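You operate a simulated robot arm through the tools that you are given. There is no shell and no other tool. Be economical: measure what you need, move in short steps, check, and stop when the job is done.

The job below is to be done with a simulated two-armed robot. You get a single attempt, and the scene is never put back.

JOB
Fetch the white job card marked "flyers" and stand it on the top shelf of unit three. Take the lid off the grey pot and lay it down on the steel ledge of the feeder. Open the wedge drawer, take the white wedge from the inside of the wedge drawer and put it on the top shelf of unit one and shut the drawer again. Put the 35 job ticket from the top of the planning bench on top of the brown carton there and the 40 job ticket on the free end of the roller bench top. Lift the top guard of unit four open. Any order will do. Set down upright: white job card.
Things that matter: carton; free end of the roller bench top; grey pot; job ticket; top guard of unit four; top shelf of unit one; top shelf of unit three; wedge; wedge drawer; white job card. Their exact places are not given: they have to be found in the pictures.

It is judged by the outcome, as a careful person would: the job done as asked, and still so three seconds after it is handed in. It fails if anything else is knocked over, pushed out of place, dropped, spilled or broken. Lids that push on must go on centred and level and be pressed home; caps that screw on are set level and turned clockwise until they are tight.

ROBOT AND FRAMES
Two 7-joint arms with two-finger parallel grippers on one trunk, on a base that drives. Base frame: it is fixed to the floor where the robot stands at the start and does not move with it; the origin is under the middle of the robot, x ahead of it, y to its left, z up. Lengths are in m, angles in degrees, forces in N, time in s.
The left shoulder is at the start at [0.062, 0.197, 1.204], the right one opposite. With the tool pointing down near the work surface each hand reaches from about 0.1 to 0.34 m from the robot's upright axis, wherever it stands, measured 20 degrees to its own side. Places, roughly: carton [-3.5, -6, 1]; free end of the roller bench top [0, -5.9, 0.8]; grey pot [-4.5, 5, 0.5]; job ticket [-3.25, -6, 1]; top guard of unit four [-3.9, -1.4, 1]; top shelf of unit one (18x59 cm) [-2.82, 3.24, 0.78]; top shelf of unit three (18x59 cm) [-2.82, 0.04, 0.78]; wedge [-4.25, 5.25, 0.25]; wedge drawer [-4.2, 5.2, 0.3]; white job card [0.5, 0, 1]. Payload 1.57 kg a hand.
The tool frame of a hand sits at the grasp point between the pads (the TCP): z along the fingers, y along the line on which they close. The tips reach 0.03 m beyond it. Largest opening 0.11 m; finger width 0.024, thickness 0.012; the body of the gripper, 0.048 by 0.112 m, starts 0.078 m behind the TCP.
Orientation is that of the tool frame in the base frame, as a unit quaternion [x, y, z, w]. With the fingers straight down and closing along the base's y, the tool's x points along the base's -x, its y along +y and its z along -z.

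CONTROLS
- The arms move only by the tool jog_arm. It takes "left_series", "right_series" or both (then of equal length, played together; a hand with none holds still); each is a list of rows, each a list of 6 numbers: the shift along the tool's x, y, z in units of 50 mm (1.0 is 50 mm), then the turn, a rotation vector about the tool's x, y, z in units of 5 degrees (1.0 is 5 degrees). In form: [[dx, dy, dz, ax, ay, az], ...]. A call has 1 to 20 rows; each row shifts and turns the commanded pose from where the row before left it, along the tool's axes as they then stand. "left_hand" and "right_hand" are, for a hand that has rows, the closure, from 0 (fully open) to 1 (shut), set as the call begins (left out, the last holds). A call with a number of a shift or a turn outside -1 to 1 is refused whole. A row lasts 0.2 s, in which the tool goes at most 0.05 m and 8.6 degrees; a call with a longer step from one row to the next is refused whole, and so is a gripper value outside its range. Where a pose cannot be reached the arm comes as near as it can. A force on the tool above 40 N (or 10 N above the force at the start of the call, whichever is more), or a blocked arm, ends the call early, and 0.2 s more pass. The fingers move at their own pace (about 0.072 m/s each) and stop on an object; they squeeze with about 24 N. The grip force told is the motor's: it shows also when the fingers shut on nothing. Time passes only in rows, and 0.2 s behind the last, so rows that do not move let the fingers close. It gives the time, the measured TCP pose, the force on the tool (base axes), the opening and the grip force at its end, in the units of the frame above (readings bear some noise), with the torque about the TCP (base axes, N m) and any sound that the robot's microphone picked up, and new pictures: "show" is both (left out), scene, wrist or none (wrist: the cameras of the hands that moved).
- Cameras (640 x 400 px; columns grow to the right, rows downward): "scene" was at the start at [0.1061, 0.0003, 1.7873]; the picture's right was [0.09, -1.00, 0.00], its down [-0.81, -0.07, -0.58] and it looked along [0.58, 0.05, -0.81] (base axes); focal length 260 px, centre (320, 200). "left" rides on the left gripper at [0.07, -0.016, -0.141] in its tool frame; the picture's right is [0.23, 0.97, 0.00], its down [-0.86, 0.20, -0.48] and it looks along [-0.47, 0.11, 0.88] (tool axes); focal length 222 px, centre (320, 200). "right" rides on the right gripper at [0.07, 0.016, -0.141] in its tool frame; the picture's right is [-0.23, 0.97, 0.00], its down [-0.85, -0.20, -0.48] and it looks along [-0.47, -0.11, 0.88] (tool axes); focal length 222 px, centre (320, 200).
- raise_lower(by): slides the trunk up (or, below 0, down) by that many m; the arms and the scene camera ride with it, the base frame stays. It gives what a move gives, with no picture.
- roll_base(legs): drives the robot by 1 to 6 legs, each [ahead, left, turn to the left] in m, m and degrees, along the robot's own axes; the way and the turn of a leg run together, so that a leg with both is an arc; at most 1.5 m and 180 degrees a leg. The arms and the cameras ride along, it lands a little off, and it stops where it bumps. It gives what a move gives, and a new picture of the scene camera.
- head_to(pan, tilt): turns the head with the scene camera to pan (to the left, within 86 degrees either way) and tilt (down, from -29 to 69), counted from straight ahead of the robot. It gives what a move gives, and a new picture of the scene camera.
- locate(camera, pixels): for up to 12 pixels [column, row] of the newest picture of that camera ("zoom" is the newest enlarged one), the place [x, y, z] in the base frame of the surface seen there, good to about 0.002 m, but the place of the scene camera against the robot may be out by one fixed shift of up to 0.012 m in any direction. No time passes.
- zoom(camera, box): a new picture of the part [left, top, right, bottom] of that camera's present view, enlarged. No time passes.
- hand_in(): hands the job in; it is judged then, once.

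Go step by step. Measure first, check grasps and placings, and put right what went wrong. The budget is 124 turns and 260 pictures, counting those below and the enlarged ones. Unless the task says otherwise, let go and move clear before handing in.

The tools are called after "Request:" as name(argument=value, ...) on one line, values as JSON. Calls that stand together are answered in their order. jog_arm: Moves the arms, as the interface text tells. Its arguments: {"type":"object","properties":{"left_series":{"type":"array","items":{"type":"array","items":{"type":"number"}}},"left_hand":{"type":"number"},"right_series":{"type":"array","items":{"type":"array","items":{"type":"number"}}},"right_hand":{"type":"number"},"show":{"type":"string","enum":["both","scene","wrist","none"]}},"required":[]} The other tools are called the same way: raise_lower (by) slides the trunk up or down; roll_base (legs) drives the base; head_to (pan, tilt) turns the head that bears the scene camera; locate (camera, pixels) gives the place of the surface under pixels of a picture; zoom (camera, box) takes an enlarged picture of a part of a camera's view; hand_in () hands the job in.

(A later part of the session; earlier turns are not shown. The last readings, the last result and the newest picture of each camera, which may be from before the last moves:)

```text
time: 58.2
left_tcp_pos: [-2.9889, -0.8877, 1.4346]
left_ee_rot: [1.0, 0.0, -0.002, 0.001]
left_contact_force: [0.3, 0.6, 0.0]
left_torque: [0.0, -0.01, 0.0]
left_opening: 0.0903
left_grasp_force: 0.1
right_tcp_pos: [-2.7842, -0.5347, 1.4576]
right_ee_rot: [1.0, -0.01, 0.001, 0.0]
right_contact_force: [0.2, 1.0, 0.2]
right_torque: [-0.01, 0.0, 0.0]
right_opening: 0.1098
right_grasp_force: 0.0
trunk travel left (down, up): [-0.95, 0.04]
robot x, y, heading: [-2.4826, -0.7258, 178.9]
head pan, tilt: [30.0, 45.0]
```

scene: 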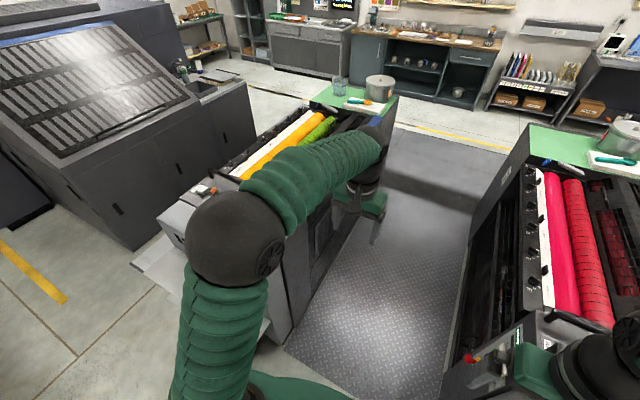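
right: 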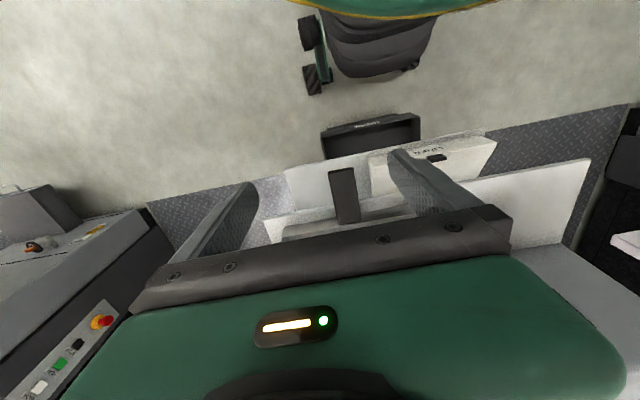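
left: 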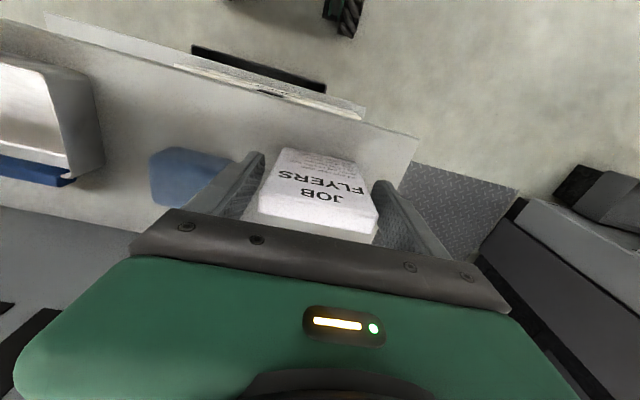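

The aisle is clear. I'll drive on to x≈-3.85 and turn left to face unit four's side.

Request:
roll_base(legs=[[1.38, 0.02, 1], [0, 0, 90]])

Request:
head_to(pan=0, tilt=55)

```text
time: 69.0
left_tcp_pos: [-3.7364, -1.2253, 1.4336]
left_ee_rot: [0.712, 0.702, 0.0, 0.001]
left_contact_force: [-0.4, -1.4, 0.9]
left_torque: [-0.03, -0.02, 0.01]
left_opening: 0.0902
left_grasp_force: 0.1
right_tcp_pos: [-4.0869, -1.0149, 1.4588]
right_ee_rot: [0.718, 0.696, 0.001, -0.001]
right_contact_force: [0.5, 0.3, -0.1]
right_torque: [0.02, -0.02, 0.04]
right_opening: 0.1098
right_grasp_force: 0.2
trunk travel left (down, up): [-0.95, 0.04]
robot x, y, heading: [-3.8951, -0.7159, -92.0]
head pan, tilt: [30.0, 45.0]
```

scene: 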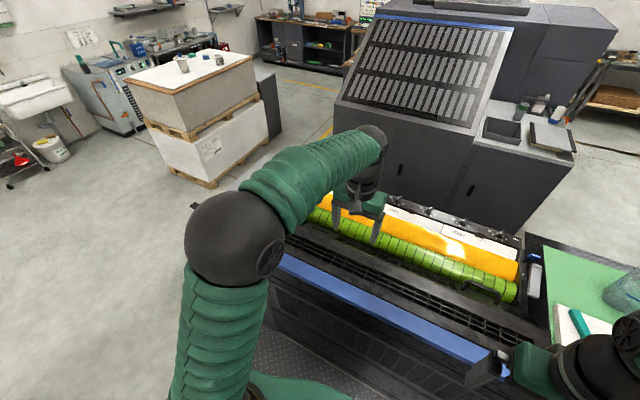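

```text
time: 70.0
left_tcp_pos: [-3.7353, -1.2246, 1.4345]
left_ee_rot: [0.712, 0.702, -0.001, 0.0]
left_contact_force: [-1.6, 0.1, -0.5]
left_torque: [0.0, 0.0, 0.01]
left_opening: 0.0903
left_grasp_force: 0.0
right_tcp_pos: [-4.0875, -1.0157, 1.4589]
right_ee_rot: [0.718, 0.696, 0.001, -0.001]
right_contact_force: [0.9, 0.9, -0.4]
right_torque: [0.0, -0.01, -0.03]
right_opening: 0.1098
right_grasp_force: 0.1
trunk travel left (down, up): [-0.95, 0.04]
robot x, y, heading: [-3.8893, -0.7168, -91.8]
head pan, tilt: [0.0, 55.0]
```

scene: 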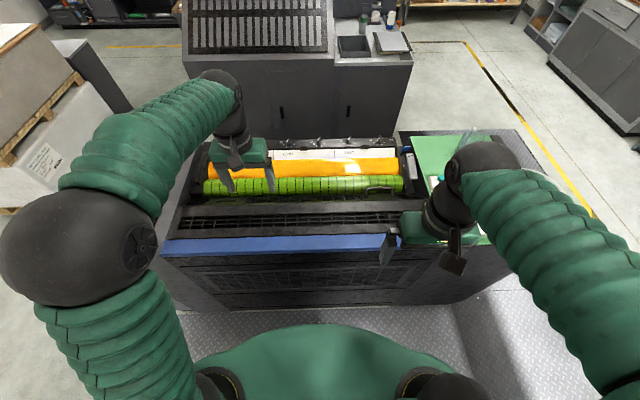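

Request:
zoom(camera="scene", box=[150, 120, 430, 295])

Request:
locate(camera="zoom", pixels=[[300, 195], [300, 210], [300, 235], [300, 265], [300, 282], [300, 300], [300, 320], [50, 290], [535, 265], [300, 160], [540, 170], [150, 220]])

Request:
zoom(camera="left", box=[0, 0, 640, 400])

```text
2.29 times, centred on (290, 208) of scene
```

zoom: 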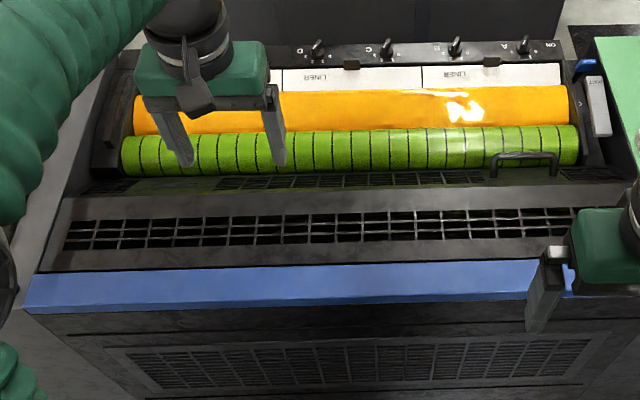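

```text
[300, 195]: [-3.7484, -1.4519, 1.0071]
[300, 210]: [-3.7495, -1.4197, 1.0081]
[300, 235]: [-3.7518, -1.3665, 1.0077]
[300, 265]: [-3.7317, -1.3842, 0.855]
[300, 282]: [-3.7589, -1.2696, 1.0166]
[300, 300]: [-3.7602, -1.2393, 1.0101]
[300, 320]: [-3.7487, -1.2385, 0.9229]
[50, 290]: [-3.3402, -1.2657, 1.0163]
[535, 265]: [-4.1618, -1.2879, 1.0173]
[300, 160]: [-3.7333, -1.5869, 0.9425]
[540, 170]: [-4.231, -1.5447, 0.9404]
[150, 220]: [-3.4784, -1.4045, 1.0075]
```

```text
1.00 times, centred on (320, 200) of left (not enlarged: the box is as wide or as high as the picture)
```

zoom: 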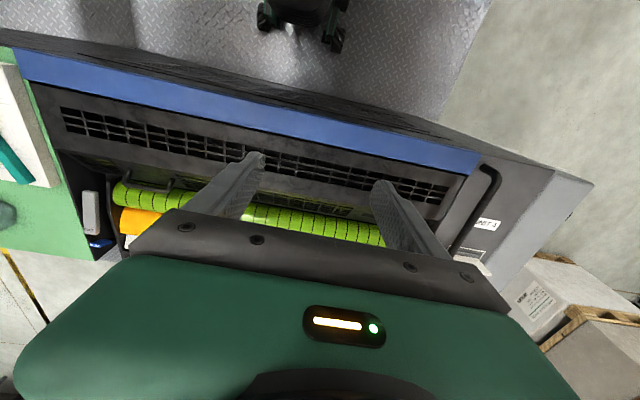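

Request:
zoom(camera="scene", box=[330, 165, 426, 240])

Request:
locate(camera="zoom", pixels=[[180, 160], [260, 155], [330, 160], [170, 195], [330, 200], [250, 200], [250, 225], [250, 260], [250, 350], [60, 220], [400, 220], [250, 180]])

Request:
zoom(camera="left", box=[60, 90, 300, 240])

```text
5.33 times, centred on (378, 202) of scene
```

zoom: 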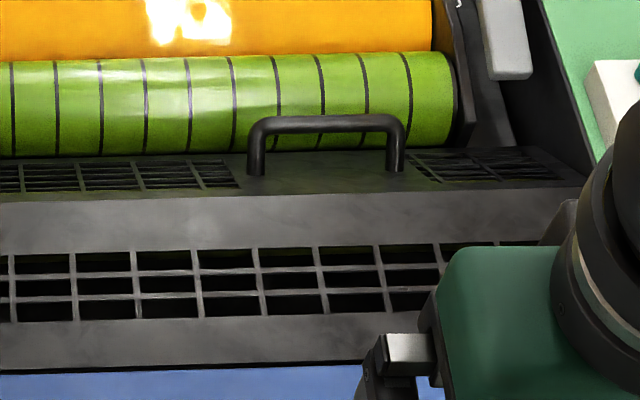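

```text
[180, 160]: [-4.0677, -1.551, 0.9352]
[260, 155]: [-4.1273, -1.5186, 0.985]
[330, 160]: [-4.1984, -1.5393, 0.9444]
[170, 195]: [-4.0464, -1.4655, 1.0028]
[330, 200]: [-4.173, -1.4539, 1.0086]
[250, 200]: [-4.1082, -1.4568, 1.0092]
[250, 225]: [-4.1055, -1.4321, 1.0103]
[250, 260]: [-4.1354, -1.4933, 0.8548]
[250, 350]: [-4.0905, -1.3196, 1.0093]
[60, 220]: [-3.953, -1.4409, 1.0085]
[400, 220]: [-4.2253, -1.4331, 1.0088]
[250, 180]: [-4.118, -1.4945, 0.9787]
```

```text
2.67 times, centred on (180, 165) of left
```

zoom: 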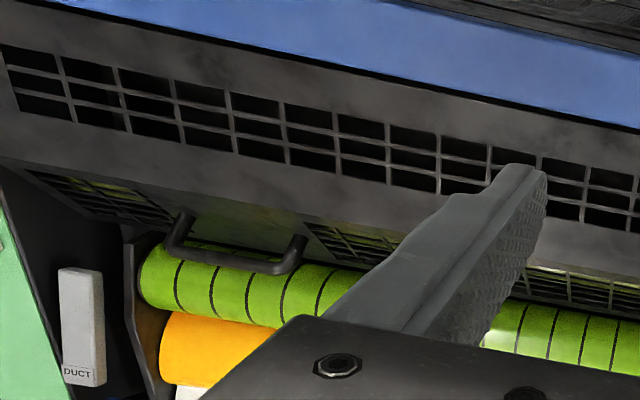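

The guard has a flat top (z≈1.008) and a slope facing away from me, with a U-handle near x≈-4.15, y≈-1.53. That means it is hinged on the aisle side. I'll measure the handle closely.

Request:
zoom(camera="scene", box=[362, 178, 398, 200])

Request:
locate(camera="zoom", pixels=[[105, 170], [180, 150], [320, 140], [480, 138], [545, 160], [100, 210], [90, 260], [90, 285], [560, 210], [555, 260], [550, 280], [320, 250]])

Request:
locate(camera="left", pixels=[[125, 183], [135, 189], [150, 191], [165, 190], [172, 183], [130, 175], [150, 178], [240, 130], [150, 150], [120, 78]])

```text
16.00 times, centred on (380, 189) of scene
```

zoom: 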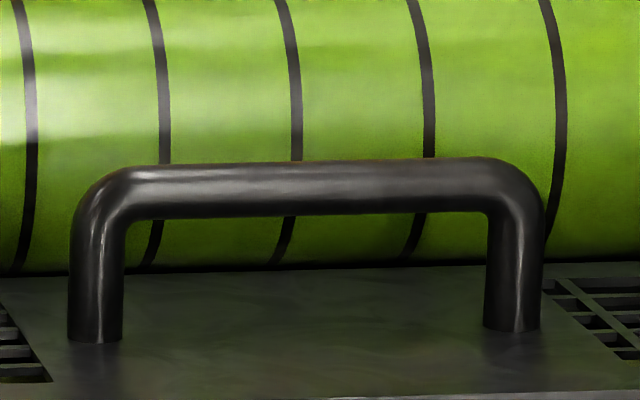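

```text
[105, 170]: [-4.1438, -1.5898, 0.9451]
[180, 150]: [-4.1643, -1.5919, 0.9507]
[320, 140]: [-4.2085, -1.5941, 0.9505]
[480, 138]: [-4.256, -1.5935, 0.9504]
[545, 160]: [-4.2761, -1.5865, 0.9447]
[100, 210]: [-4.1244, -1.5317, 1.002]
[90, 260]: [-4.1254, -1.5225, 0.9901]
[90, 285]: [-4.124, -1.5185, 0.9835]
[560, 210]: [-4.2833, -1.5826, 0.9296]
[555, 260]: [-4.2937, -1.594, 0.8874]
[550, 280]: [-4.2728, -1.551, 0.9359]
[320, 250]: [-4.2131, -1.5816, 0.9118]
```

```text
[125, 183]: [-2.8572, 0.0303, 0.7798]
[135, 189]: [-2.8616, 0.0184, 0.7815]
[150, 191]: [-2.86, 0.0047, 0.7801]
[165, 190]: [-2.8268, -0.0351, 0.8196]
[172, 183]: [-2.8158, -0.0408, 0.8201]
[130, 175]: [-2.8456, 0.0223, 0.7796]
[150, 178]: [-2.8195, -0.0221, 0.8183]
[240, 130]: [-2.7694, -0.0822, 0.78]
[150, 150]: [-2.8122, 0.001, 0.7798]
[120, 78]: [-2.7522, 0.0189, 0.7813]
```

Request:
locate(camera="zoom", pixels=[[150, 190], [320, 185], [460, 180], [95, 220], [520, 210], [515, 270], [510, 320], [95, 330], [75, 280], [540, 270], [320, 340], [320, 390]])

```text
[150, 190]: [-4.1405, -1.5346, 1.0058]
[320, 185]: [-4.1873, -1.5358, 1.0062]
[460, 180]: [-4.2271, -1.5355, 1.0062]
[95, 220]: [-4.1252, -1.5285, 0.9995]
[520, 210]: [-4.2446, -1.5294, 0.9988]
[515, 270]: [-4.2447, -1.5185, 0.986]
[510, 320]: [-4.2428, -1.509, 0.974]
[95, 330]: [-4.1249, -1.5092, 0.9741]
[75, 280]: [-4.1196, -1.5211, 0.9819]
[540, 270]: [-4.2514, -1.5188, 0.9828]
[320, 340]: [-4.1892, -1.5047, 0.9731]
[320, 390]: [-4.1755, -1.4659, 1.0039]
```

The handle is 134 mm wide with bar centre near x -4.179, y -1.542, z 0.996 (corrected), so I'll pinch the bar with the right hand closing along y. First I'll estimate my base's forward extent from the old right wrist picture.

Request:
locate(camera="right", pixels=[[370, 60], [312, 75], [305, 35], [410, 68], [380, 15], [395, 45], [315, 90]])

Request:
jog_arm(right_series=[[0, 0, 0, 0, 0, 1], [0, 0, 0, 0, 0, 1], [0, 0, 0, 0, 0, 1], [0, 0, 0, 0, 0, 1], [0, 0, 0, 0, 0, 1], [0, 0, 0, 0, 0, 1], [0, 0, 0, 0, 0, 1], [0, 0, 0, 0, 0, 1], [0, 0, 0, 0, 0, 1], [0, 0, 0, 0, 0, 1], [0, 0, 0, 0, 0, 1], [0, 0, 0, 0, 0, 1], [0, 0, 0, 0, 0, 1], [0, 0, 0, 0, 0, 1], [0, 0, 0, 0, 0, 1], [0, 0, 0, 0, 0, 1], [0, 0, 0, 0, 0, 1], [0, 0, 0, 0, 0, 1], [0, 0, 0, 0, 0, 0]], right_hand=0.55, show="both")

```text
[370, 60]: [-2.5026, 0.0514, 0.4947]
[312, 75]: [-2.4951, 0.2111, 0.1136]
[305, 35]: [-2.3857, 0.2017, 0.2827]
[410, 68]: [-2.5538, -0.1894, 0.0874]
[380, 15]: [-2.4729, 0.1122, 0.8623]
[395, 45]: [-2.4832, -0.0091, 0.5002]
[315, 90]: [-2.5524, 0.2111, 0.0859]
```

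```text
time: 74.0
left_tcp_pos: [-3.7355, -1.2237, 1.4335]
left_ee_rot: [0.712, 0.702, 0.0, 0.0]
left_contact_force: [0.2, -0.2, 0.4]
left_torque: [-0.01, -0.01, 0.02]
left_opening: 0.0903
left_grasp_force: 0.0
right_tcp_pos: [-4.0874, -1.015, 1.459]
right_ee_rot: [1.0, -0.017, 0.0, -0.003]
right_contact_force: [-0.8, 0.1, 0.3]
right_torque: [0.02, 0.0, 0.0]
right_opening: 0.0493
right_grasp_force: 0.1
trunk travel left (down, up): [-0.95, 0.04]
robot x, y, heading: [-3.893, -0.7179, -91.7]
head pan, tilt: [0.0, 55.0]
```

scene: 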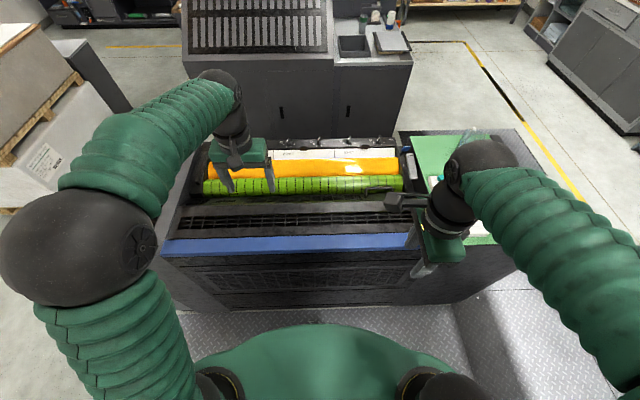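
right: 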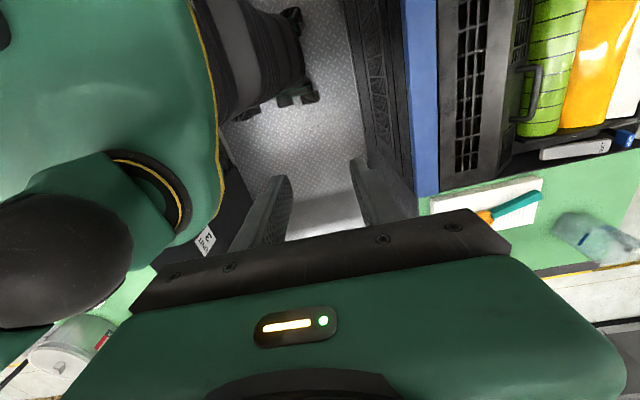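

My base reaches about 0.29 m ahead, so I can go to y≈-0.91. The right wrist view shows the handle at (535,95); I'll measure it there, then drive closer and a bit right.

Request:
locate(camera="right", pixels=[[538, 80], [537, 95], [532, 110], [525, 67], [522, 121], [505, 20], [490, 100], [443, 60], [437, 60], [425, 60], [412, 60], [404, 120]])

Request:
roll_base(legs=[[0.18, -0.09, 1.5]])

```text
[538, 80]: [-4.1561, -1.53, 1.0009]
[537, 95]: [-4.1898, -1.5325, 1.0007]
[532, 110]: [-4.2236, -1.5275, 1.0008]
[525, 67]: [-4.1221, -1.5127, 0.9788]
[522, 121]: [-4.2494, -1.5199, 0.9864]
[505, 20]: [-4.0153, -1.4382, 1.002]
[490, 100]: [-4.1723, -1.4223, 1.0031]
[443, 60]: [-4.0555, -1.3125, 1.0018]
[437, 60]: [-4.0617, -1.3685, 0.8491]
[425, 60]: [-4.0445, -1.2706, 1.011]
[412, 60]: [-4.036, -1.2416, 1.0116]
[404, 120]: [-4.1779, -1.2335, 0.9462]
```

```text
time: 75.6
left_tcp_pos: [-3.8077, -1.3945, 1.4366]
left_ee_rot: [0.703, 0.711, -0.004, 0.0]
left_contact_force: [0.7, -0.6, 0.1]
left_torque: [-0.02, 0.06, 0.0]
left_opening: 0.0903
left_grasp_force: 0.1
right_tcp_pos: [-4.1641, -1.1957, 1.4604]
right_ee_rot: [1.0, -0.004, -0.002, -0.001]
right_contact_force: [0.0, 0.1, 0.4]
right_torque: [-0.02, 0.07, 0.0]
right_opening: 0.0496
right_grasp_force: 0.1
trunk travel left (down, up): [-0.95, 0.04]
robot x, y, heading: [-3.984, -0.9004, -90.4]
head pan, tilt: [0.0, 55.0]
```

scene: 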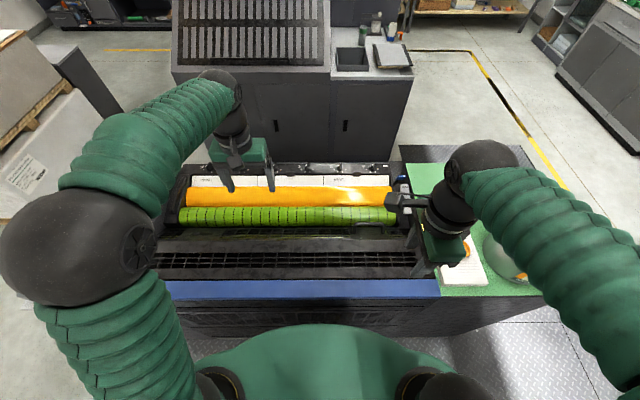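

Bar centre refined to x -4.186, y -1.535, z 0.994. I'll move the left hand up and back out of the guard's sweep, and bring the right hand forward and down over the bar.

Request:
jog_arm(right_series=[[-0.2, 0.8, 0, 0, 0, 0], [-0.2, 0.8, 0, 0, 0, 0], [0, 0.8, 0.4, 0, 0, 0], [0, 0.8, 0.4, 0, 0, 0], [0, 0.8, 0.5, 0, 0, 0], [0, 0.8, 0.5, 0, 0, 0], [0, 0.8, 0.5, 0, 0, 0], [0, 0.8, 0.5, 0, 0, 0], [0, 0.4, 0.8, 0, 0, 0], [0, 0, 0.9, 0, 0, 0], [0, 0, 0.9, 0, 0, 0], [0, 0, 0.9, 0, 0, 0], [0, 0, 0, 0, 0, 0]], left_series=[[0.9, 0, -0.4, 0, 0, 0], [0.9, 0, -0.4, 0, 0, 0], [0.9, 0, -0.4, 0, 0, 0], [0.4, 0, -0.4, 0, 0, 0], [0, 0, 0, 0, 0, 0], [0, 0, 0, 0, 0, 0], [0, 0, 0, 0, 0, 0], [0, 0, 0, 0, 0, 0], [0, 0, 0, 0, 0, 0], [0, 0, 0, 0, 0, 0], [0, 0, 0, 0, 0, 0], [0, 0, 0, 0, 0, 0], [0, 0, 0, 0, 0, 0]], show="both")

```text
time: 78.4
left_tcp_pos: [-3.8165, -1.244, 1.5144]
left_ee_rot: [0.704, 0.71, -0.002, 0.001]
left_contact_force: [0.4, -0.6, -0.8]
left_torque: [0.01, -0.03, 0.04]
left_opening: 0.0902
left_grasp_force: 0.1
right_tcp_pos: [-4.1933, -1.5388, 1.1412]
right_ee_rot: [1.0, -0.003, 0.0, -0.003]
right_contact_force: [0.2, -0.3, 0.2]
right_torque: [0.02, 0.0, 0.03]
right_opening: 0.0497
right_grasp_force: 0.0
trunk travel left (down, up): [-0.95, 0.04]
robot x, y, heading: [-3.9834, -0.8966, -90.6]
head pan, tilt: [0.0, 55.0]
```

scene: 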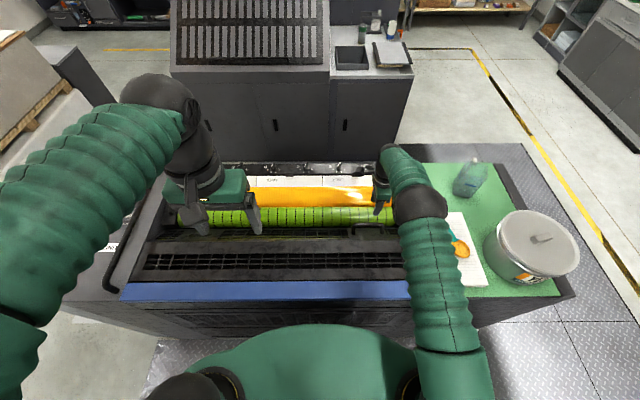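
right: 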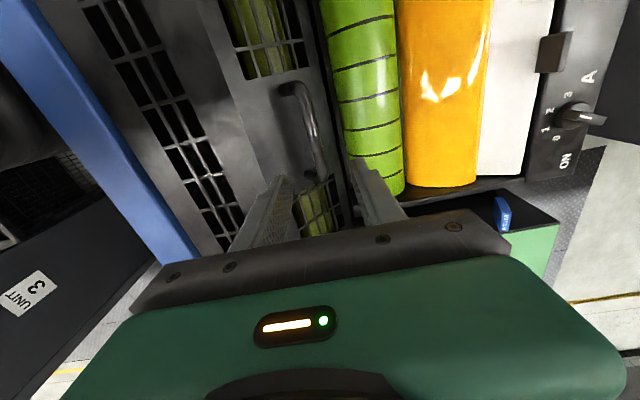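
left: 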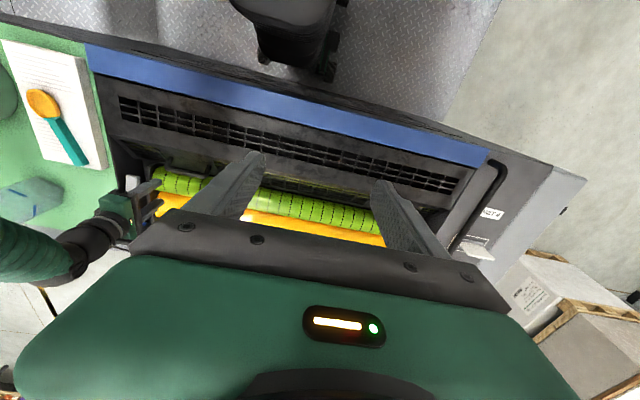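

The right fingers straddle the handle (seen at 290–325, 85–180). I'll check alignment.

Request:
locate(camera="right", pixels=[[295, 86], [310, 120], [318, 150], [325, 178], [305, 120], [315, 120], [283, 90], [312, 175], [265, 100], [240, 60]])

```text
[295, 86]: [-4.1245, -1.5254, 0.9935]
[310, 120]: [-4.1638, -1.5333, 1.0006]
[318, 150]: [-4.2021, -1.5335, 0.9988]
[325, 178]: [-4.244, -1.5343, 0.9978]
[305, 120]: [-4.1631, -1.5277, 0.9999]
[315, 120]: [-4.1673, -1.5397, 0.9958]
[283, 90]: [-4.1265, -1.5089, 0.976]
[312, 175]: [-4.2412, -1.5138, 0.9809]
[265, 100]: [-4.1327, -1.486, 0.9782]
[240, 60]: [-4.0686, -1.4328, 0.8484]
```

Request:
jog_arm(right_series=[[0, -0.04, 0, 0, 0, 0], [0, -0.04, 0.5, 0, 0, 0], [0, 0, 0.7, 0, 0, 0], [0, 0, 0.7, 0, 0, 0], [0, 0, 0.5, 0, 0, 0], [0, 0, 0.25, 0, 0, 0], [0, 0, 0, 0, 0, 0]], right_hand=0.68, show="none")

Request:
jog_arm(right_series=[[0, 0, 0, 0, 0, 0], [0, 0, 0, 0, 0, 0], [0, 0, 0, 0, 0, 0]], right_hand=1, show="wrist")

```text
time: 80.0
left_tcp_pos: [-3.817, -1.243, 1.5158]
left_ee_rot: [0.704, 0.711, -0.001, 0.0]
left_contact_force: [-0.6, -0.1, 0.5]
left_torque: [0.0, -0.01, 0.03]
left_opening: 0.0902
left_grasp_force: 0.1
right_tcp_pos: [-4.1956, -1.5342, 1.0092]
right_ee_rot: [1.0, -0.004, 0.0, -0.003]
right_contact_force: [0.2, 1.0, -0.4]
right_torque: [-0.04, -0.01, -0.02]
right_opening: 0.0351
right_grasp_force: 0.1
trunk travel left (down, up): [-0.95, 0.04]
robot x, y, heading: [-3.983, -0.8965, -90.5]
head pan, tilt: [0.0, 55.0]
```

```text
time: 80.8
left_tcp_pos: [-3.8161, -1.2428, 1.5148]
left_ee_rot: [0.703, 0.711, -0.002, 0.002]
left_contact_force: [0.7, -0.2, 0.2]
left_torque: [0.05, 0.03, 0.0]
left_opening: 0.09
left_grasp_force: 0.1
right_tcp_pos: [-4.1943, -1.5317, 1.0104]
right_ee_rot: [1.0, -0.003, -0.001, -0.004]
right_contact_force: [0.4, 7.6, -2.3]
right_torque: [0.1, -0.03, 0.84]
right_opening: 0.016
right_grasp_force: 31.2
trunk travel left (down, up): [-0.95, 0.04]
robot x, y, heading: [-3.9831, -0.9012, -90.4]
head pan, tilt: [0.0, 55.0]
```

right: 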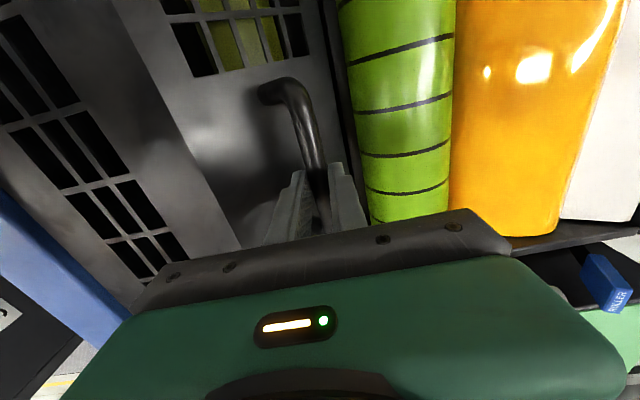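

The bar is held (16 mm, 31 N). I'll lift along an arc about the assumed hinge (y≈-1.29, z≈1.0), the first 20° only, and check forces.

Request:
jog_arm(right_series=[[0, -0.02, -0.43, 0, 0, 0], [0, -0.056, -0.42, 0, 0, 0], [0, -0.092, -0.416, 0, 0, 0], [0, -0.128, -0.406, 0, 0, 0], [0, 0, 0, 0, 0, 0]], show="both")

```text
time: 82.0
left_tcp_pos: [-3.816, -1.243, 1.5146]
left_ee_rot: [0.704, 0.711, -0.001, 0.002]
left_contact_force: [0.1, -0.2, -0.1]
left_torque: [-0.03, 0.03, -0.02]
left_opening: 0.0902
left_grasp_force: 0.1
right_tcp_pos: [-4.1948, -1.5219, 1.095]
right_ee_rot: [1.0, -0.004, 0.0, -0.002]
right_contact_force: [-0.1, -1.1, -0.6]
right_torque: [0.21, 0.14, 0.76]
right_opening: 0.0157
right_grasp_force: 31.7
trunk travel left (down, up): [-0.95, 0.04]
robot x, y, heading: [-3.9849, -0.8954, -90.4]
head pan, tilt: [0.0, 55.0]
```

scene: 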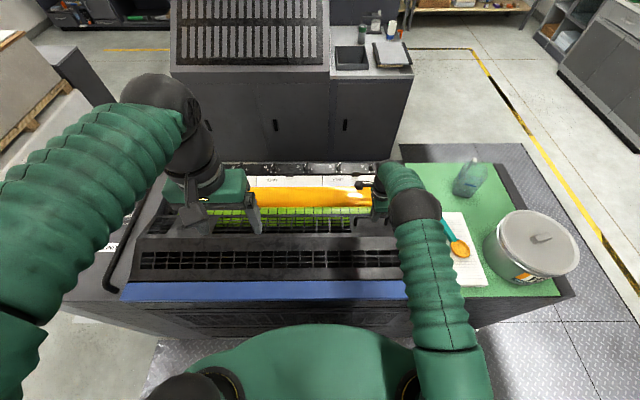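
right: 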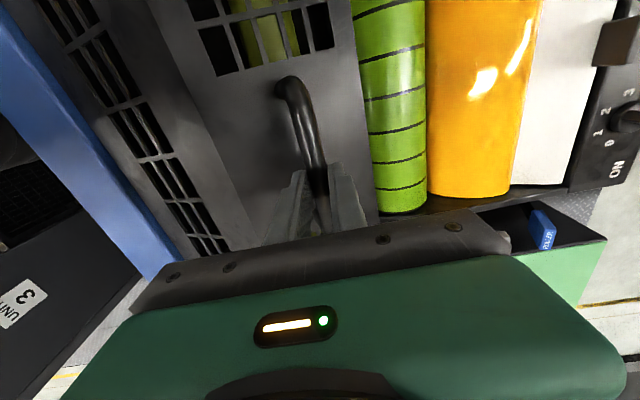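

Forces are near zero, so the hinge estimate is right. I'll continue the arc to about 55°.

Request:
jog_arm(right_series=[[0, -0.164, -0.392, 0, 0, 0], [0, -0.196, -0.378, 0, 0, 0], [0, -0.228, -0.36, 0, 0, 0], [0, -0.26, -0.336, 0, 0, 0], [0, -0.288, -0.314, 0, 0, 0], [0, -0.314, -0.288, 0, 0, 0], [0, -0.336, -0.26, 0, 0, 0], [0, 0, 0, 0, 0, 0]], show="both")

```text
time: 83.8
left_tcp_pos: [-3.8167, -1.2434, 1.5151]
left_ee_rot: [0.703, 0.711, -0.001, 0.002]
left_contact_force: [0.5, -0.3, -0.6]
left_torque: [0.02, 0.03, -0.02]
left_opening: 0.09
left_grasp_force: 0.1
right_tcp_pos: [-4.1952, -1.4327, 1.2122]
right_ee_rot: [1.0, -0.004, 0.0, -0.001]
right_contact_force: [-4.3, -15.9, 24.0]
right_torque: [-0.3, -0.05, 0.34]
right_opening: 0.0157
right_grasp_force: 31.6
trunk travel left (down, up): [-0.95, 0.04]
robot x, y, heading: [-3.9822, -0.8989, -90.4]
head pan, tilt: [0.0, 55.0]
```

scene: 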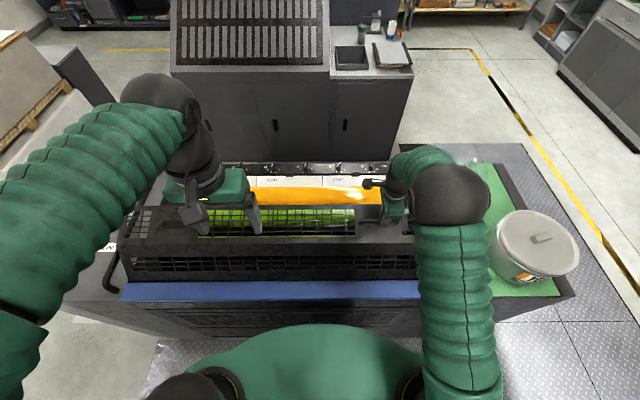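
right: 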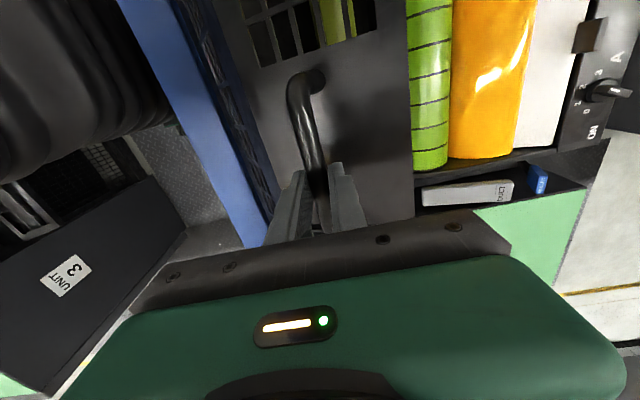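

There's about 29 N, mostly radial outward, so my arc is slightly too tight. Refitting the hinge gives (y -1.302, z 1.006, R 0.233), and I'll continue to about 70° on the corrected arc.

Request:
jog_arm(right_series=[[0, -0.232, -0.262, 0, 0, 0], [0, -0.36, -0.188, 0, 0, 0], [0, -0.376, -0.156, 0, 0, 0], [0, 0, 0, 0, 0, 0]], show="scene")

```text
time: 84.8
left_tcp_pos: [-3.8183, -1.2448, 1.5156]
left_ee_rot: [0.704, 0.71, -0.001, 0.002]
left_contact_force: [0.6, -0.4, -0.3]
left_torque: [0.0, -0.01, 0.01]
left_opening: 0.0901
left_grasp_force: 0.1
right_tcp_pos: [-4.1959, -1.3806, 1.2379]
right_ee_rot: [1.0, -0.003, -0.001, -0.006]
right_contact_force: [-2.9, 4.1, -3.5]
right_torque: [0.25, 0.39, 0.14]
right_opening: 0.0157
right_grasp_force: 31.6
trunk travel left (down, up): [-0.95, 0.04]
robot x, y, heading: [-3.9809, -0.8956, -90.2]
head pan, tilt: [0.0, 55.0]
```

scene: 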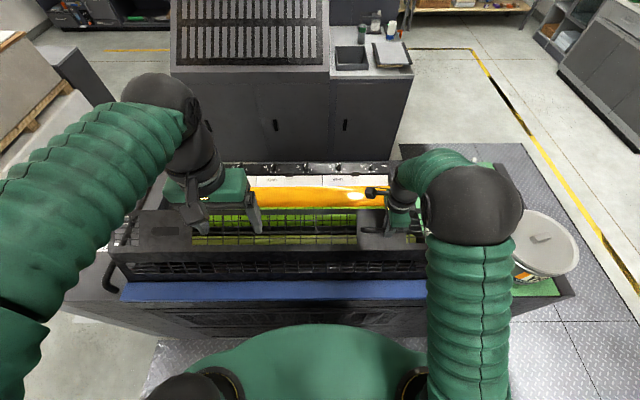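

Request:
jog_arm(right_series=[[0, -0.388, -0.122, 0, 0, 0], [0, -0.396, -0.088, 0, 0, 0], [0, -0.404, -0.052, 0, 0, 0], [0, -0.406, -0.018, 0, 0, 0], [0, 0, 0, 0, 0, 0]], show="scene")

```text
time: 85.8
left_tcp_pos: [-3.8174, -1.2528, 1.5137]
left_ee_rot: [0.703, 0.712, 0.001, 0.001]
left_contact_force: [0.2, -0.1, -0.2]
left_torque: [-0.08, -0.01, 0.0]
left_opening: 0.0899
left_grasp_force: 0.1
right_tcp_pos: [-4.195, -1.329, 1.2564]
right_ee_rot: [1.0, -0.003, -0.001, 0.018]
right_contact_force: [-0.1, -43.9, -26.5]
right_torque: [-0.85, 0.05, -0.12]
right_opening: 0.0155
right_grasp_force: 31.6
trunk travel left (down, up): [-0.95, 0.04]
robot x, y, heading: [-3.9825, -0.8969, -90.4]
head pan, tilt: [0.0, 55.0]
stopped in row 5 (right hand): the force on the tool passed its limit at 47 N (the readings are from after the stop); the commanded pose is now the measured one
```

scene: 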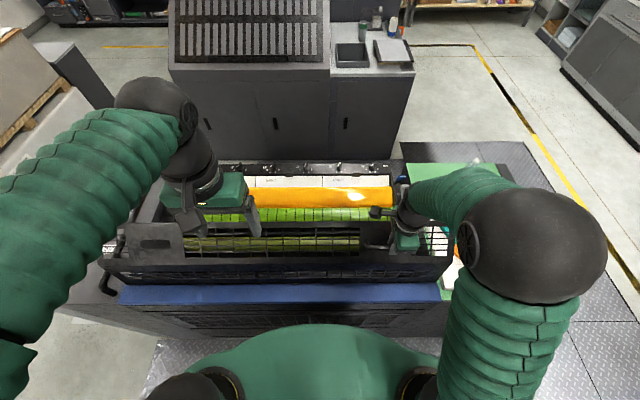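

A 44 N force opposing further opening at about 83° looks like the hinge's end stop. I'll release the bar and see whether the guard stays.

Request:
jog_arm(right_series=[[0, 0, 0, 0, 0, 0], [0, 0, 0, 0, 0, 0]], right_hand=0.6, show="both")

```text
time: 86.4
left_tcp_pos: [-3.8159, -1.2452, 1.5143]
left_ee_rot: [0.703, 0.712, 0.0, 0.0]
left_contact_force: [0.2, -0.7, -0.1]
left_torque: [0.02, 0.02, 0.02]
left_opening: 0.0905
left_grasp_force: 0.0
right_tcp_pos: [-4.1934, -1.315, 1.2574]
right_ee_rot: [1.0, -0.003, -0.001, 0.008]
right_contact_force: [-0.6, -2.4, 1.9]
right_torque: [-0.26, 0.04, -0.05]
right_opening: 0.0461
right_grasp_force: 1.2
trunk travel left (down, up): [-0.95, 0.04]
robot x, y, heading: [-3.9852, -0.8945, -90.4]
head pan, tilt: [0.0, 55.0]
```

scene: 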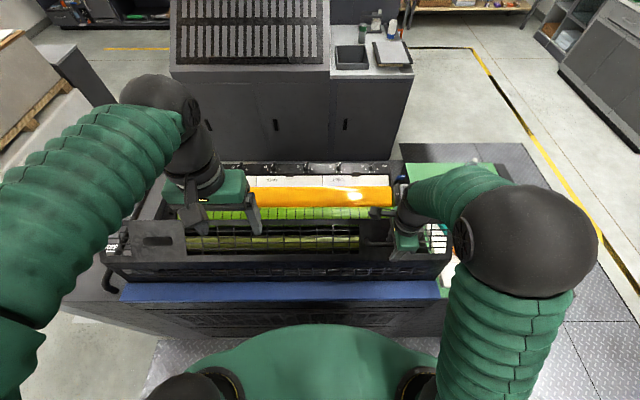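
right: 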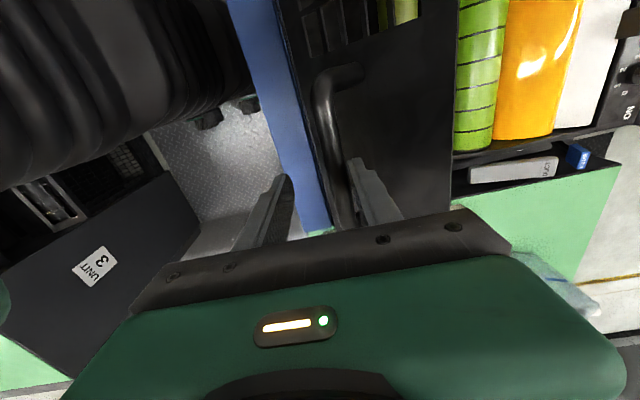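

The guard holds. The far finger still sits between bar and panel, so I'll lift the hand straight up and out.

Request:
jog_arm(right_series=[[0, 0.08, -0.2, 0, 0, 0], [0, 0, -0.4, 0, 0, 0], [0, 0, -0.8, 0, 0, 0], [0, 0, -0.8, 0, 0, 0], [0, 0, -0.8, 0, 0, 0], [0, -0.8, 0, 0, 0, 0], [0, 0, 0, 0, 0, 0], [0, 0, 0, 0, 0, 0]], right_hand=0.55, show="both")

```text
time: 88.2
left_tcp_pos: [-3.8166, -1.2428, 1.5155]
left_ee_rot: [0.703, 0.711, -0.001, 0.002]
left_contact_force: [-0.7, 0.1, 0.7]
left_torque: [0.04, -0.05, 0.0]
left_opening: 0.0901
left_grasp_force: 0.0
right_tcp_pos: [-4.1921, -1.2748, 1.4091]
right_ee_rot: [1.0, -0.004, -0.001, 0.012]
right_contact_force: [-0.2, 0.6, 0.0]
right_torque: [0.03, -0.02, 0.01]
right_opening: 0.0494
right_grasp_force: 0.1
trunk travel left (down, up): [-0.95, 0.04]
robot x, y, heading: [-3.9827, -0.8976, -90.5]
head pan, tilt: [0.0, 55.0]
```

scene: 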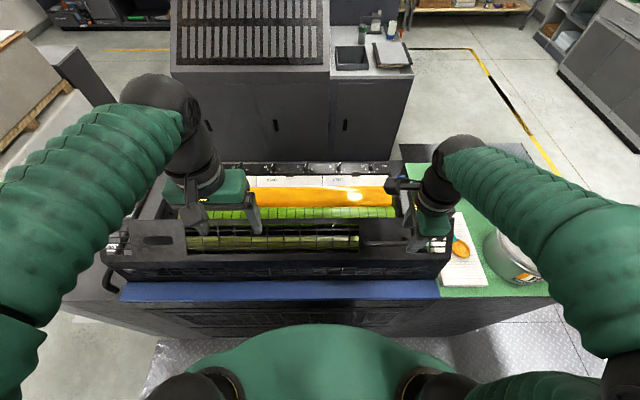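
right: 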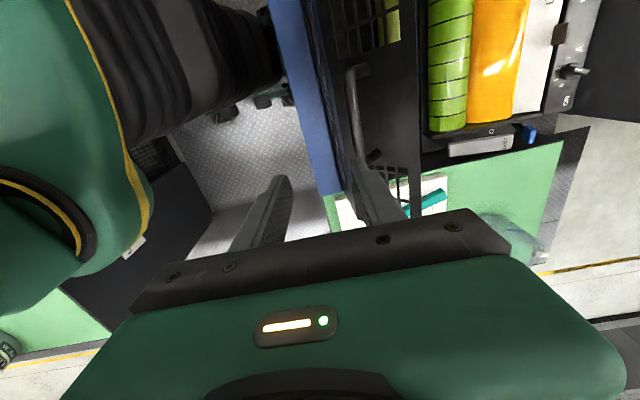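

The guard stays open with the hand clear. Next I'll go to the planning bench: back off, turn, and reverse out of the aisle.

Request:
roll_base(legs=[[-0.17, 0, 0], [0, 0, -90], [-1.4, 0, 0], [-0.7, 0, 0]])

Request:
head_to(pan=75, tilt=20)

Request:
head_to(pan=30, tilt=20)

```text
time: 103.7
left_tcp_pos: [-2.1938, -0.904, 1.5152]
left_ee_rot: [1.0, 0.002, -0.002, 0.0]
left_contact_force: [-0.1, -0.4, -0.7]
left_torque: [0.05, 0.02, -0.01]
left_opening: 0.0901
left_grasp_force: 0.0
right_tcp_pos: [-2.2221, -0.5285, 1.4088]
right_ee_rot: [-0.701, 0.713, 0.008, -0.007]
right_contact_force: [-0.4, 0.8, -0.3]
right_torque: [0.0, -0.03, 0.03]
right_opening: 0.0494
right_grasp_force: 0.0
trunk travel left (down, up): [-0.95, 0.04]
robot x, y, heading: [-1.8487, -0.743, 179.1]
head pan, tilt: [0.0, 55.0]
```

scene: 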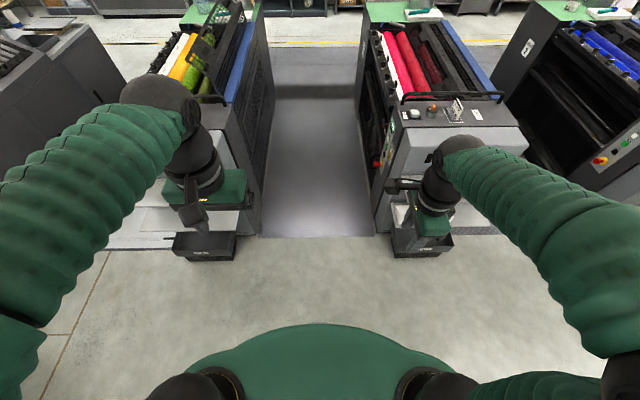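

```text
time: 105.2
left_tcp_pos: [-2.1908, -0.9045, 1.5147]
left_ee_rot: [1.0, 0.0, -0.002, -0.001]
left_contact_force: [-0.1, -0.7, 0.2]
left_torque: [0.0, 0.02, 0.0]
left_opening: 0.0901
left_grasp_force: 0.1
right_tcp_pos: [-2.2197, -0.527, 1.4088]
right_ee_rot: [-0.7, 0.714, 0.009, -0.008]
right_contact_force: [-0.3, 0.9, -0.6]
right_torque: [0.02, 0.0, 0.0]
right_opening: 0.0495
right_grasp_force: 0.0
trunk travel left (down, up): [-0.95, 0.04]
robot x, y, heading: [-1.8479, -0.7408, 179.2]
head pan, tilt: [75.0, 20.0]
```

scene: 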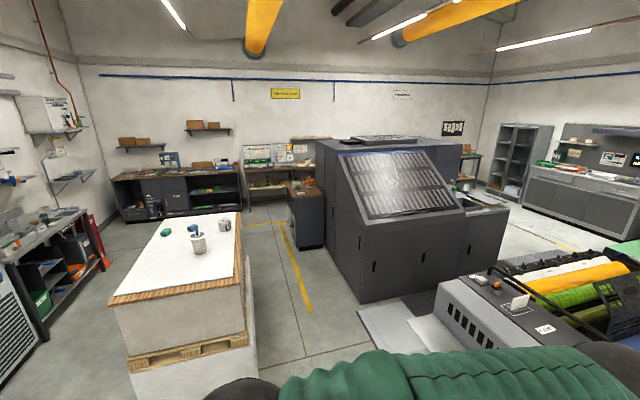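

```text
time: 106.3
left_tcp_pos: [-2.1904, -0.9042, 1.5153]
left_ee_rot: [1.0, 0.002, -0.003, 0.0]
left_contact_force: [0.3, 0.1, 0.4]
left_torque: [0.04, -0.04, -0.01]
left_opening: 0.0904
left_grasp_force: 0.1
right_tcp_pos: [-2.2201, -0.5275, 1.4099]
right_ee_rot: [-0.701, 0.713, 0.009, -0.008]
right_contact_force: [0.0, -0.1, -0.2]
right_torque: [-0.01, 0.0, 0.01]
right_opening: 0.0491
right_grasp_force: 0.0
trunk travel left (down, up): [-0.95, 0.04]
robot x, y, heading: [-1.8478, -0.7423, 179.3]
head pan, tilt: [30.0, 20.0]
```

scene: 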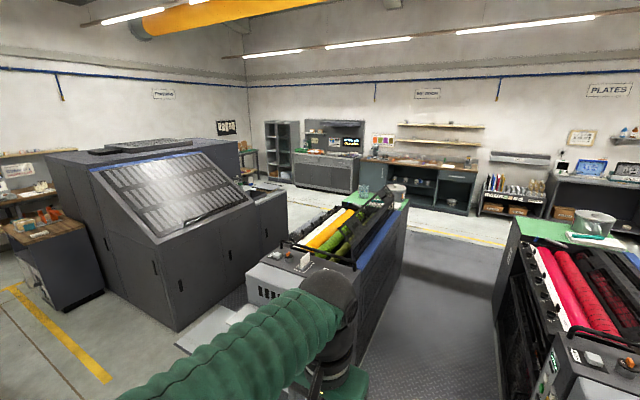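

Request:
head_to(pan=80, tilt=20)

Request:
locate(camera="scene", pixels=[[280, 340], [250, 220], [230, 235], [200, 200], [330, 240], [350, 300], [270, 165], [310, 190], [240, 170], [140, 170], [40, 220], [140, 215]])

Request:
zoom(camera="scene", box=[220, 120, 370, 215])

Request:
zoom(camera="scene", box=[60, 120, 270, 250])

```text
time: 107.5
left_tcp_pos: [-2.191, -0.9037, 1.5153]
left_ee_rot: [1.0, 0.002, -0.003, 0.0]
left_contact_force: [-0.7, -0.5, 0.1]
left_torque: [-0.01, 0.04, 0.0]
left_opening: 0.0903
left_grasp_force: 0.0
right_tcp_pos: [-2.2182, -0.5269, 1.409]
right_ee_rot: [-0.701, 0.713, 0.009, -0.008]
right_contact_force: [0.0, -0.3, -1.1]
right_torque: [0.0, 0.0, 0.01]
right_opening: 0.0496
right_grasp_force: 0.1
trunk travel left (down, up): [-0.95, 0.04]
robot x, y, heading: [-1.845, -0.7413, 179.0]
head pan, tilt: [80.0, 20.0]
```

scene: 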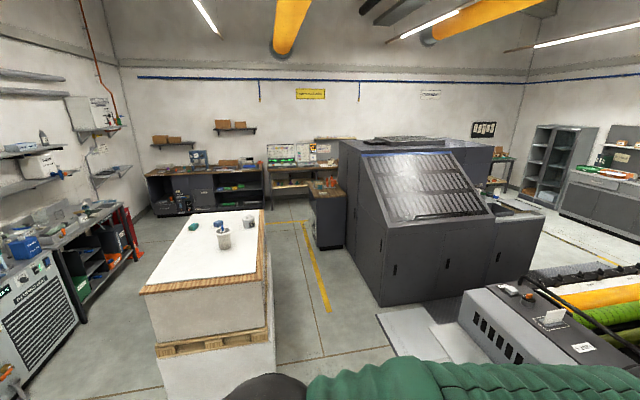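

```text
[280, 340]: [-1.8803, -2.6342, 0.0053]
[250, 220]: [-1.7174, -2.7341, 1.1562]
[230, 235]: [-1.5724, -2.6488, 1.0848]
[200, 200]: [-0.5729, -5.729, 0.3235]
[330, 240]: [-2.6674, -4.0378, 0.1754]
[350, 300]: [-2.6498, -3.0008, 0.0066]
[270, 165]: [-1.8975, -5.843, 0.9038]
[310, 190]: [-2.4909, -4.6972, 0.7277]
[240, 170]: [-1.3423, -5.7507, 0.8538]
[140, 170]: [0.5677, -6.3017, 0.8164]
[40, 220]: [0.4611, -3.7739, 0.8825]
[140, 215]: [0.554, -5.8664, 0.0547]
```

```text
4.21 times, centred on (295, 168) of scene
```

zoom: 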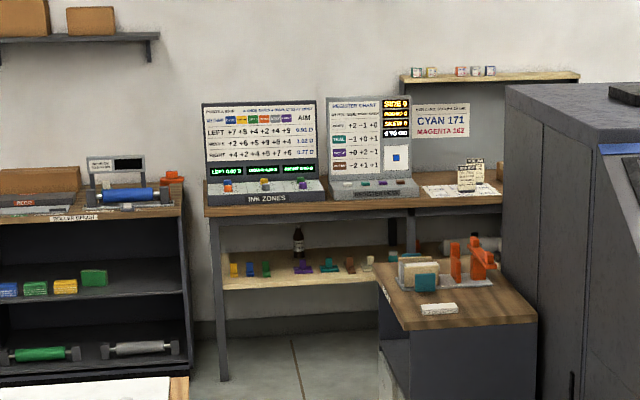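

```text
3.05 times, centred on (165, 185) of scene
```

zoom: 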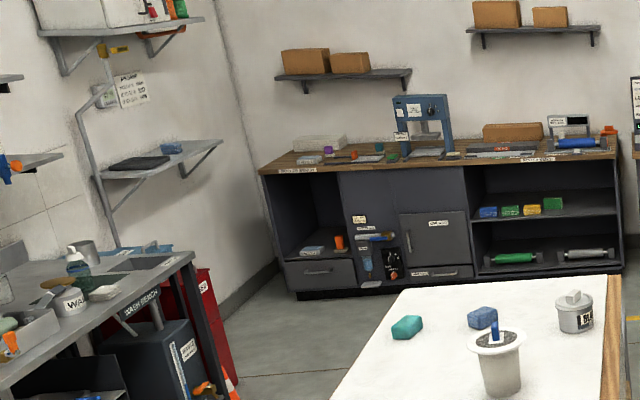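

The roller bench is on the far wall at left; the planning bench is right of it, partly behind the machine. I'll drive down the corridor at x≈-2.2 with the pallet on my left and the machine on my right.

Request:
roll_base(legs=[[0, 0, 90], [0, -0.36, 0], [1.4, 0, 0], [1.0, 0, 0]])

Request:
head_to(pan=-25, tilt=28)

Request:
locate(camera="scene", pixels=[[320, 200], [250, 200], [250, 260], [200, 260], [300, 160], [350, 160], [380, 180], [400, 150], [270, 150], [220, 150], [420, 250], [340, 240]])

```text
time: 124.9
left_tcp_pos: [-2.1498, -3.4707, 1.5161]
left_ee_rot: [0.716, 0.698, -0.002, 0.003]
left_contact_force: [0.2, 1.0, -0.5]
left_torque: [0.01, 0.0, 0.0]
left_opening: 0.0901
left_grasp_force: 0.0
right_tcp_pos: [-2.5274, -3.4904, 1.4108]
right_ee_rot: [1.0, -0.021, -0.001, 0.012]
right_contact_force: [-0.4, 0.3, 0.1]
right_torque: [-0.02, 0.0, -0.02]
right_opening: 0.0494
right_grasp_force: 0.0
trunk travel left (down, up): [-0.95, 0.04]
robot x, y, heading: [-2.307, -3.1216, -92.5]
head pan, tilt: [80.0, 20.0]
```

scene: 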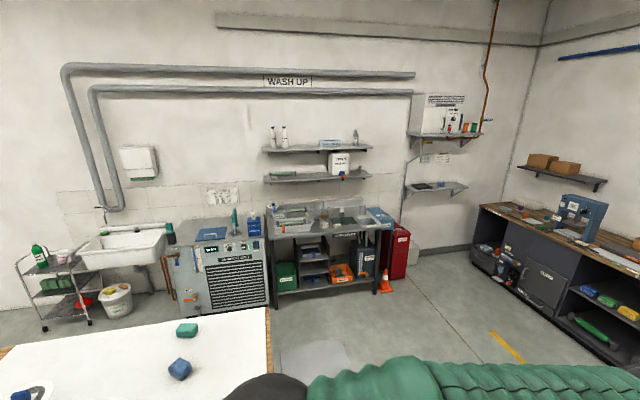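

```text
time: 126.7
left_tcp_pos: [-2.1507, -3.4738, 1.5159]
left_ee_rot: [0.715, 0.699, -0.001, 0.001]
left_contact_force: [0.1, 0.0, 0.0]
left_torque: [0.0, -0.01, 0.0]
left_opening: 0.0904
left_grasp_force: 0.1
right_tcp_pos: [-2.5275, -3.492, 1.4096]
right_ee_rot: [1.0, -0.021, 0.0, 0.011]
right_contact_force: [0.3, -0.8, -0.8]
right_torque: [0.05, 0.01, -0.02]
right_opening: 0.0496
right_grasp_force: 0.1
trunk travel left (down, up): [-0.95, 0.04]
robot x, y, heading: [-2.3024, -3.1234, -92.2]
head pan, tilt: [-25.0, 28.0]
```

scene: 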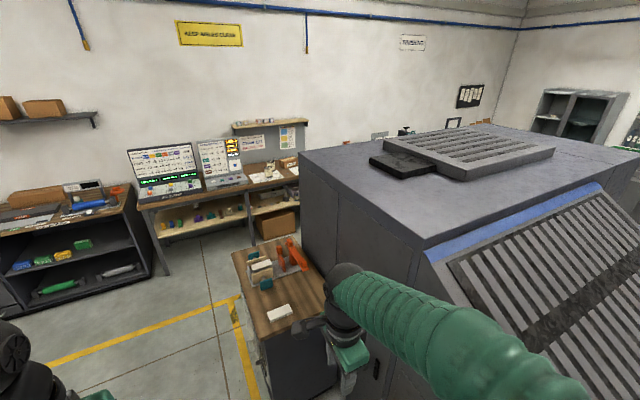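

```text
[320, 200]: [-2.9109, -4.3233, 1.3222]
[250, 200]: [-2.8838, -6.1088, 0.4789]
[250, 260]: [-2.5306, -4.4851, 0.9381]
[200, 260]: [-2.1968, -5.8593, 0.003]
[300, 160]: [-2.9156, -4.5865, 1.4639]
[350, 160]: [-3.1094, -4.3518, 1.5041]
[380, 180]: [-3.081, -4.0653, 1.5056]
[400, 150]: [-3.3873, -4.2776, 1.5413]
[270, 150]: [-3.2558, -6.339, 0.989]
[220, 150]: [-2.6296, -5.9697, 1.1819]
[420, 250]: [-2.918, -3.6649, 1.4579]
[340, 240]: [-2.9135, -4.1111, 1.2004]
```

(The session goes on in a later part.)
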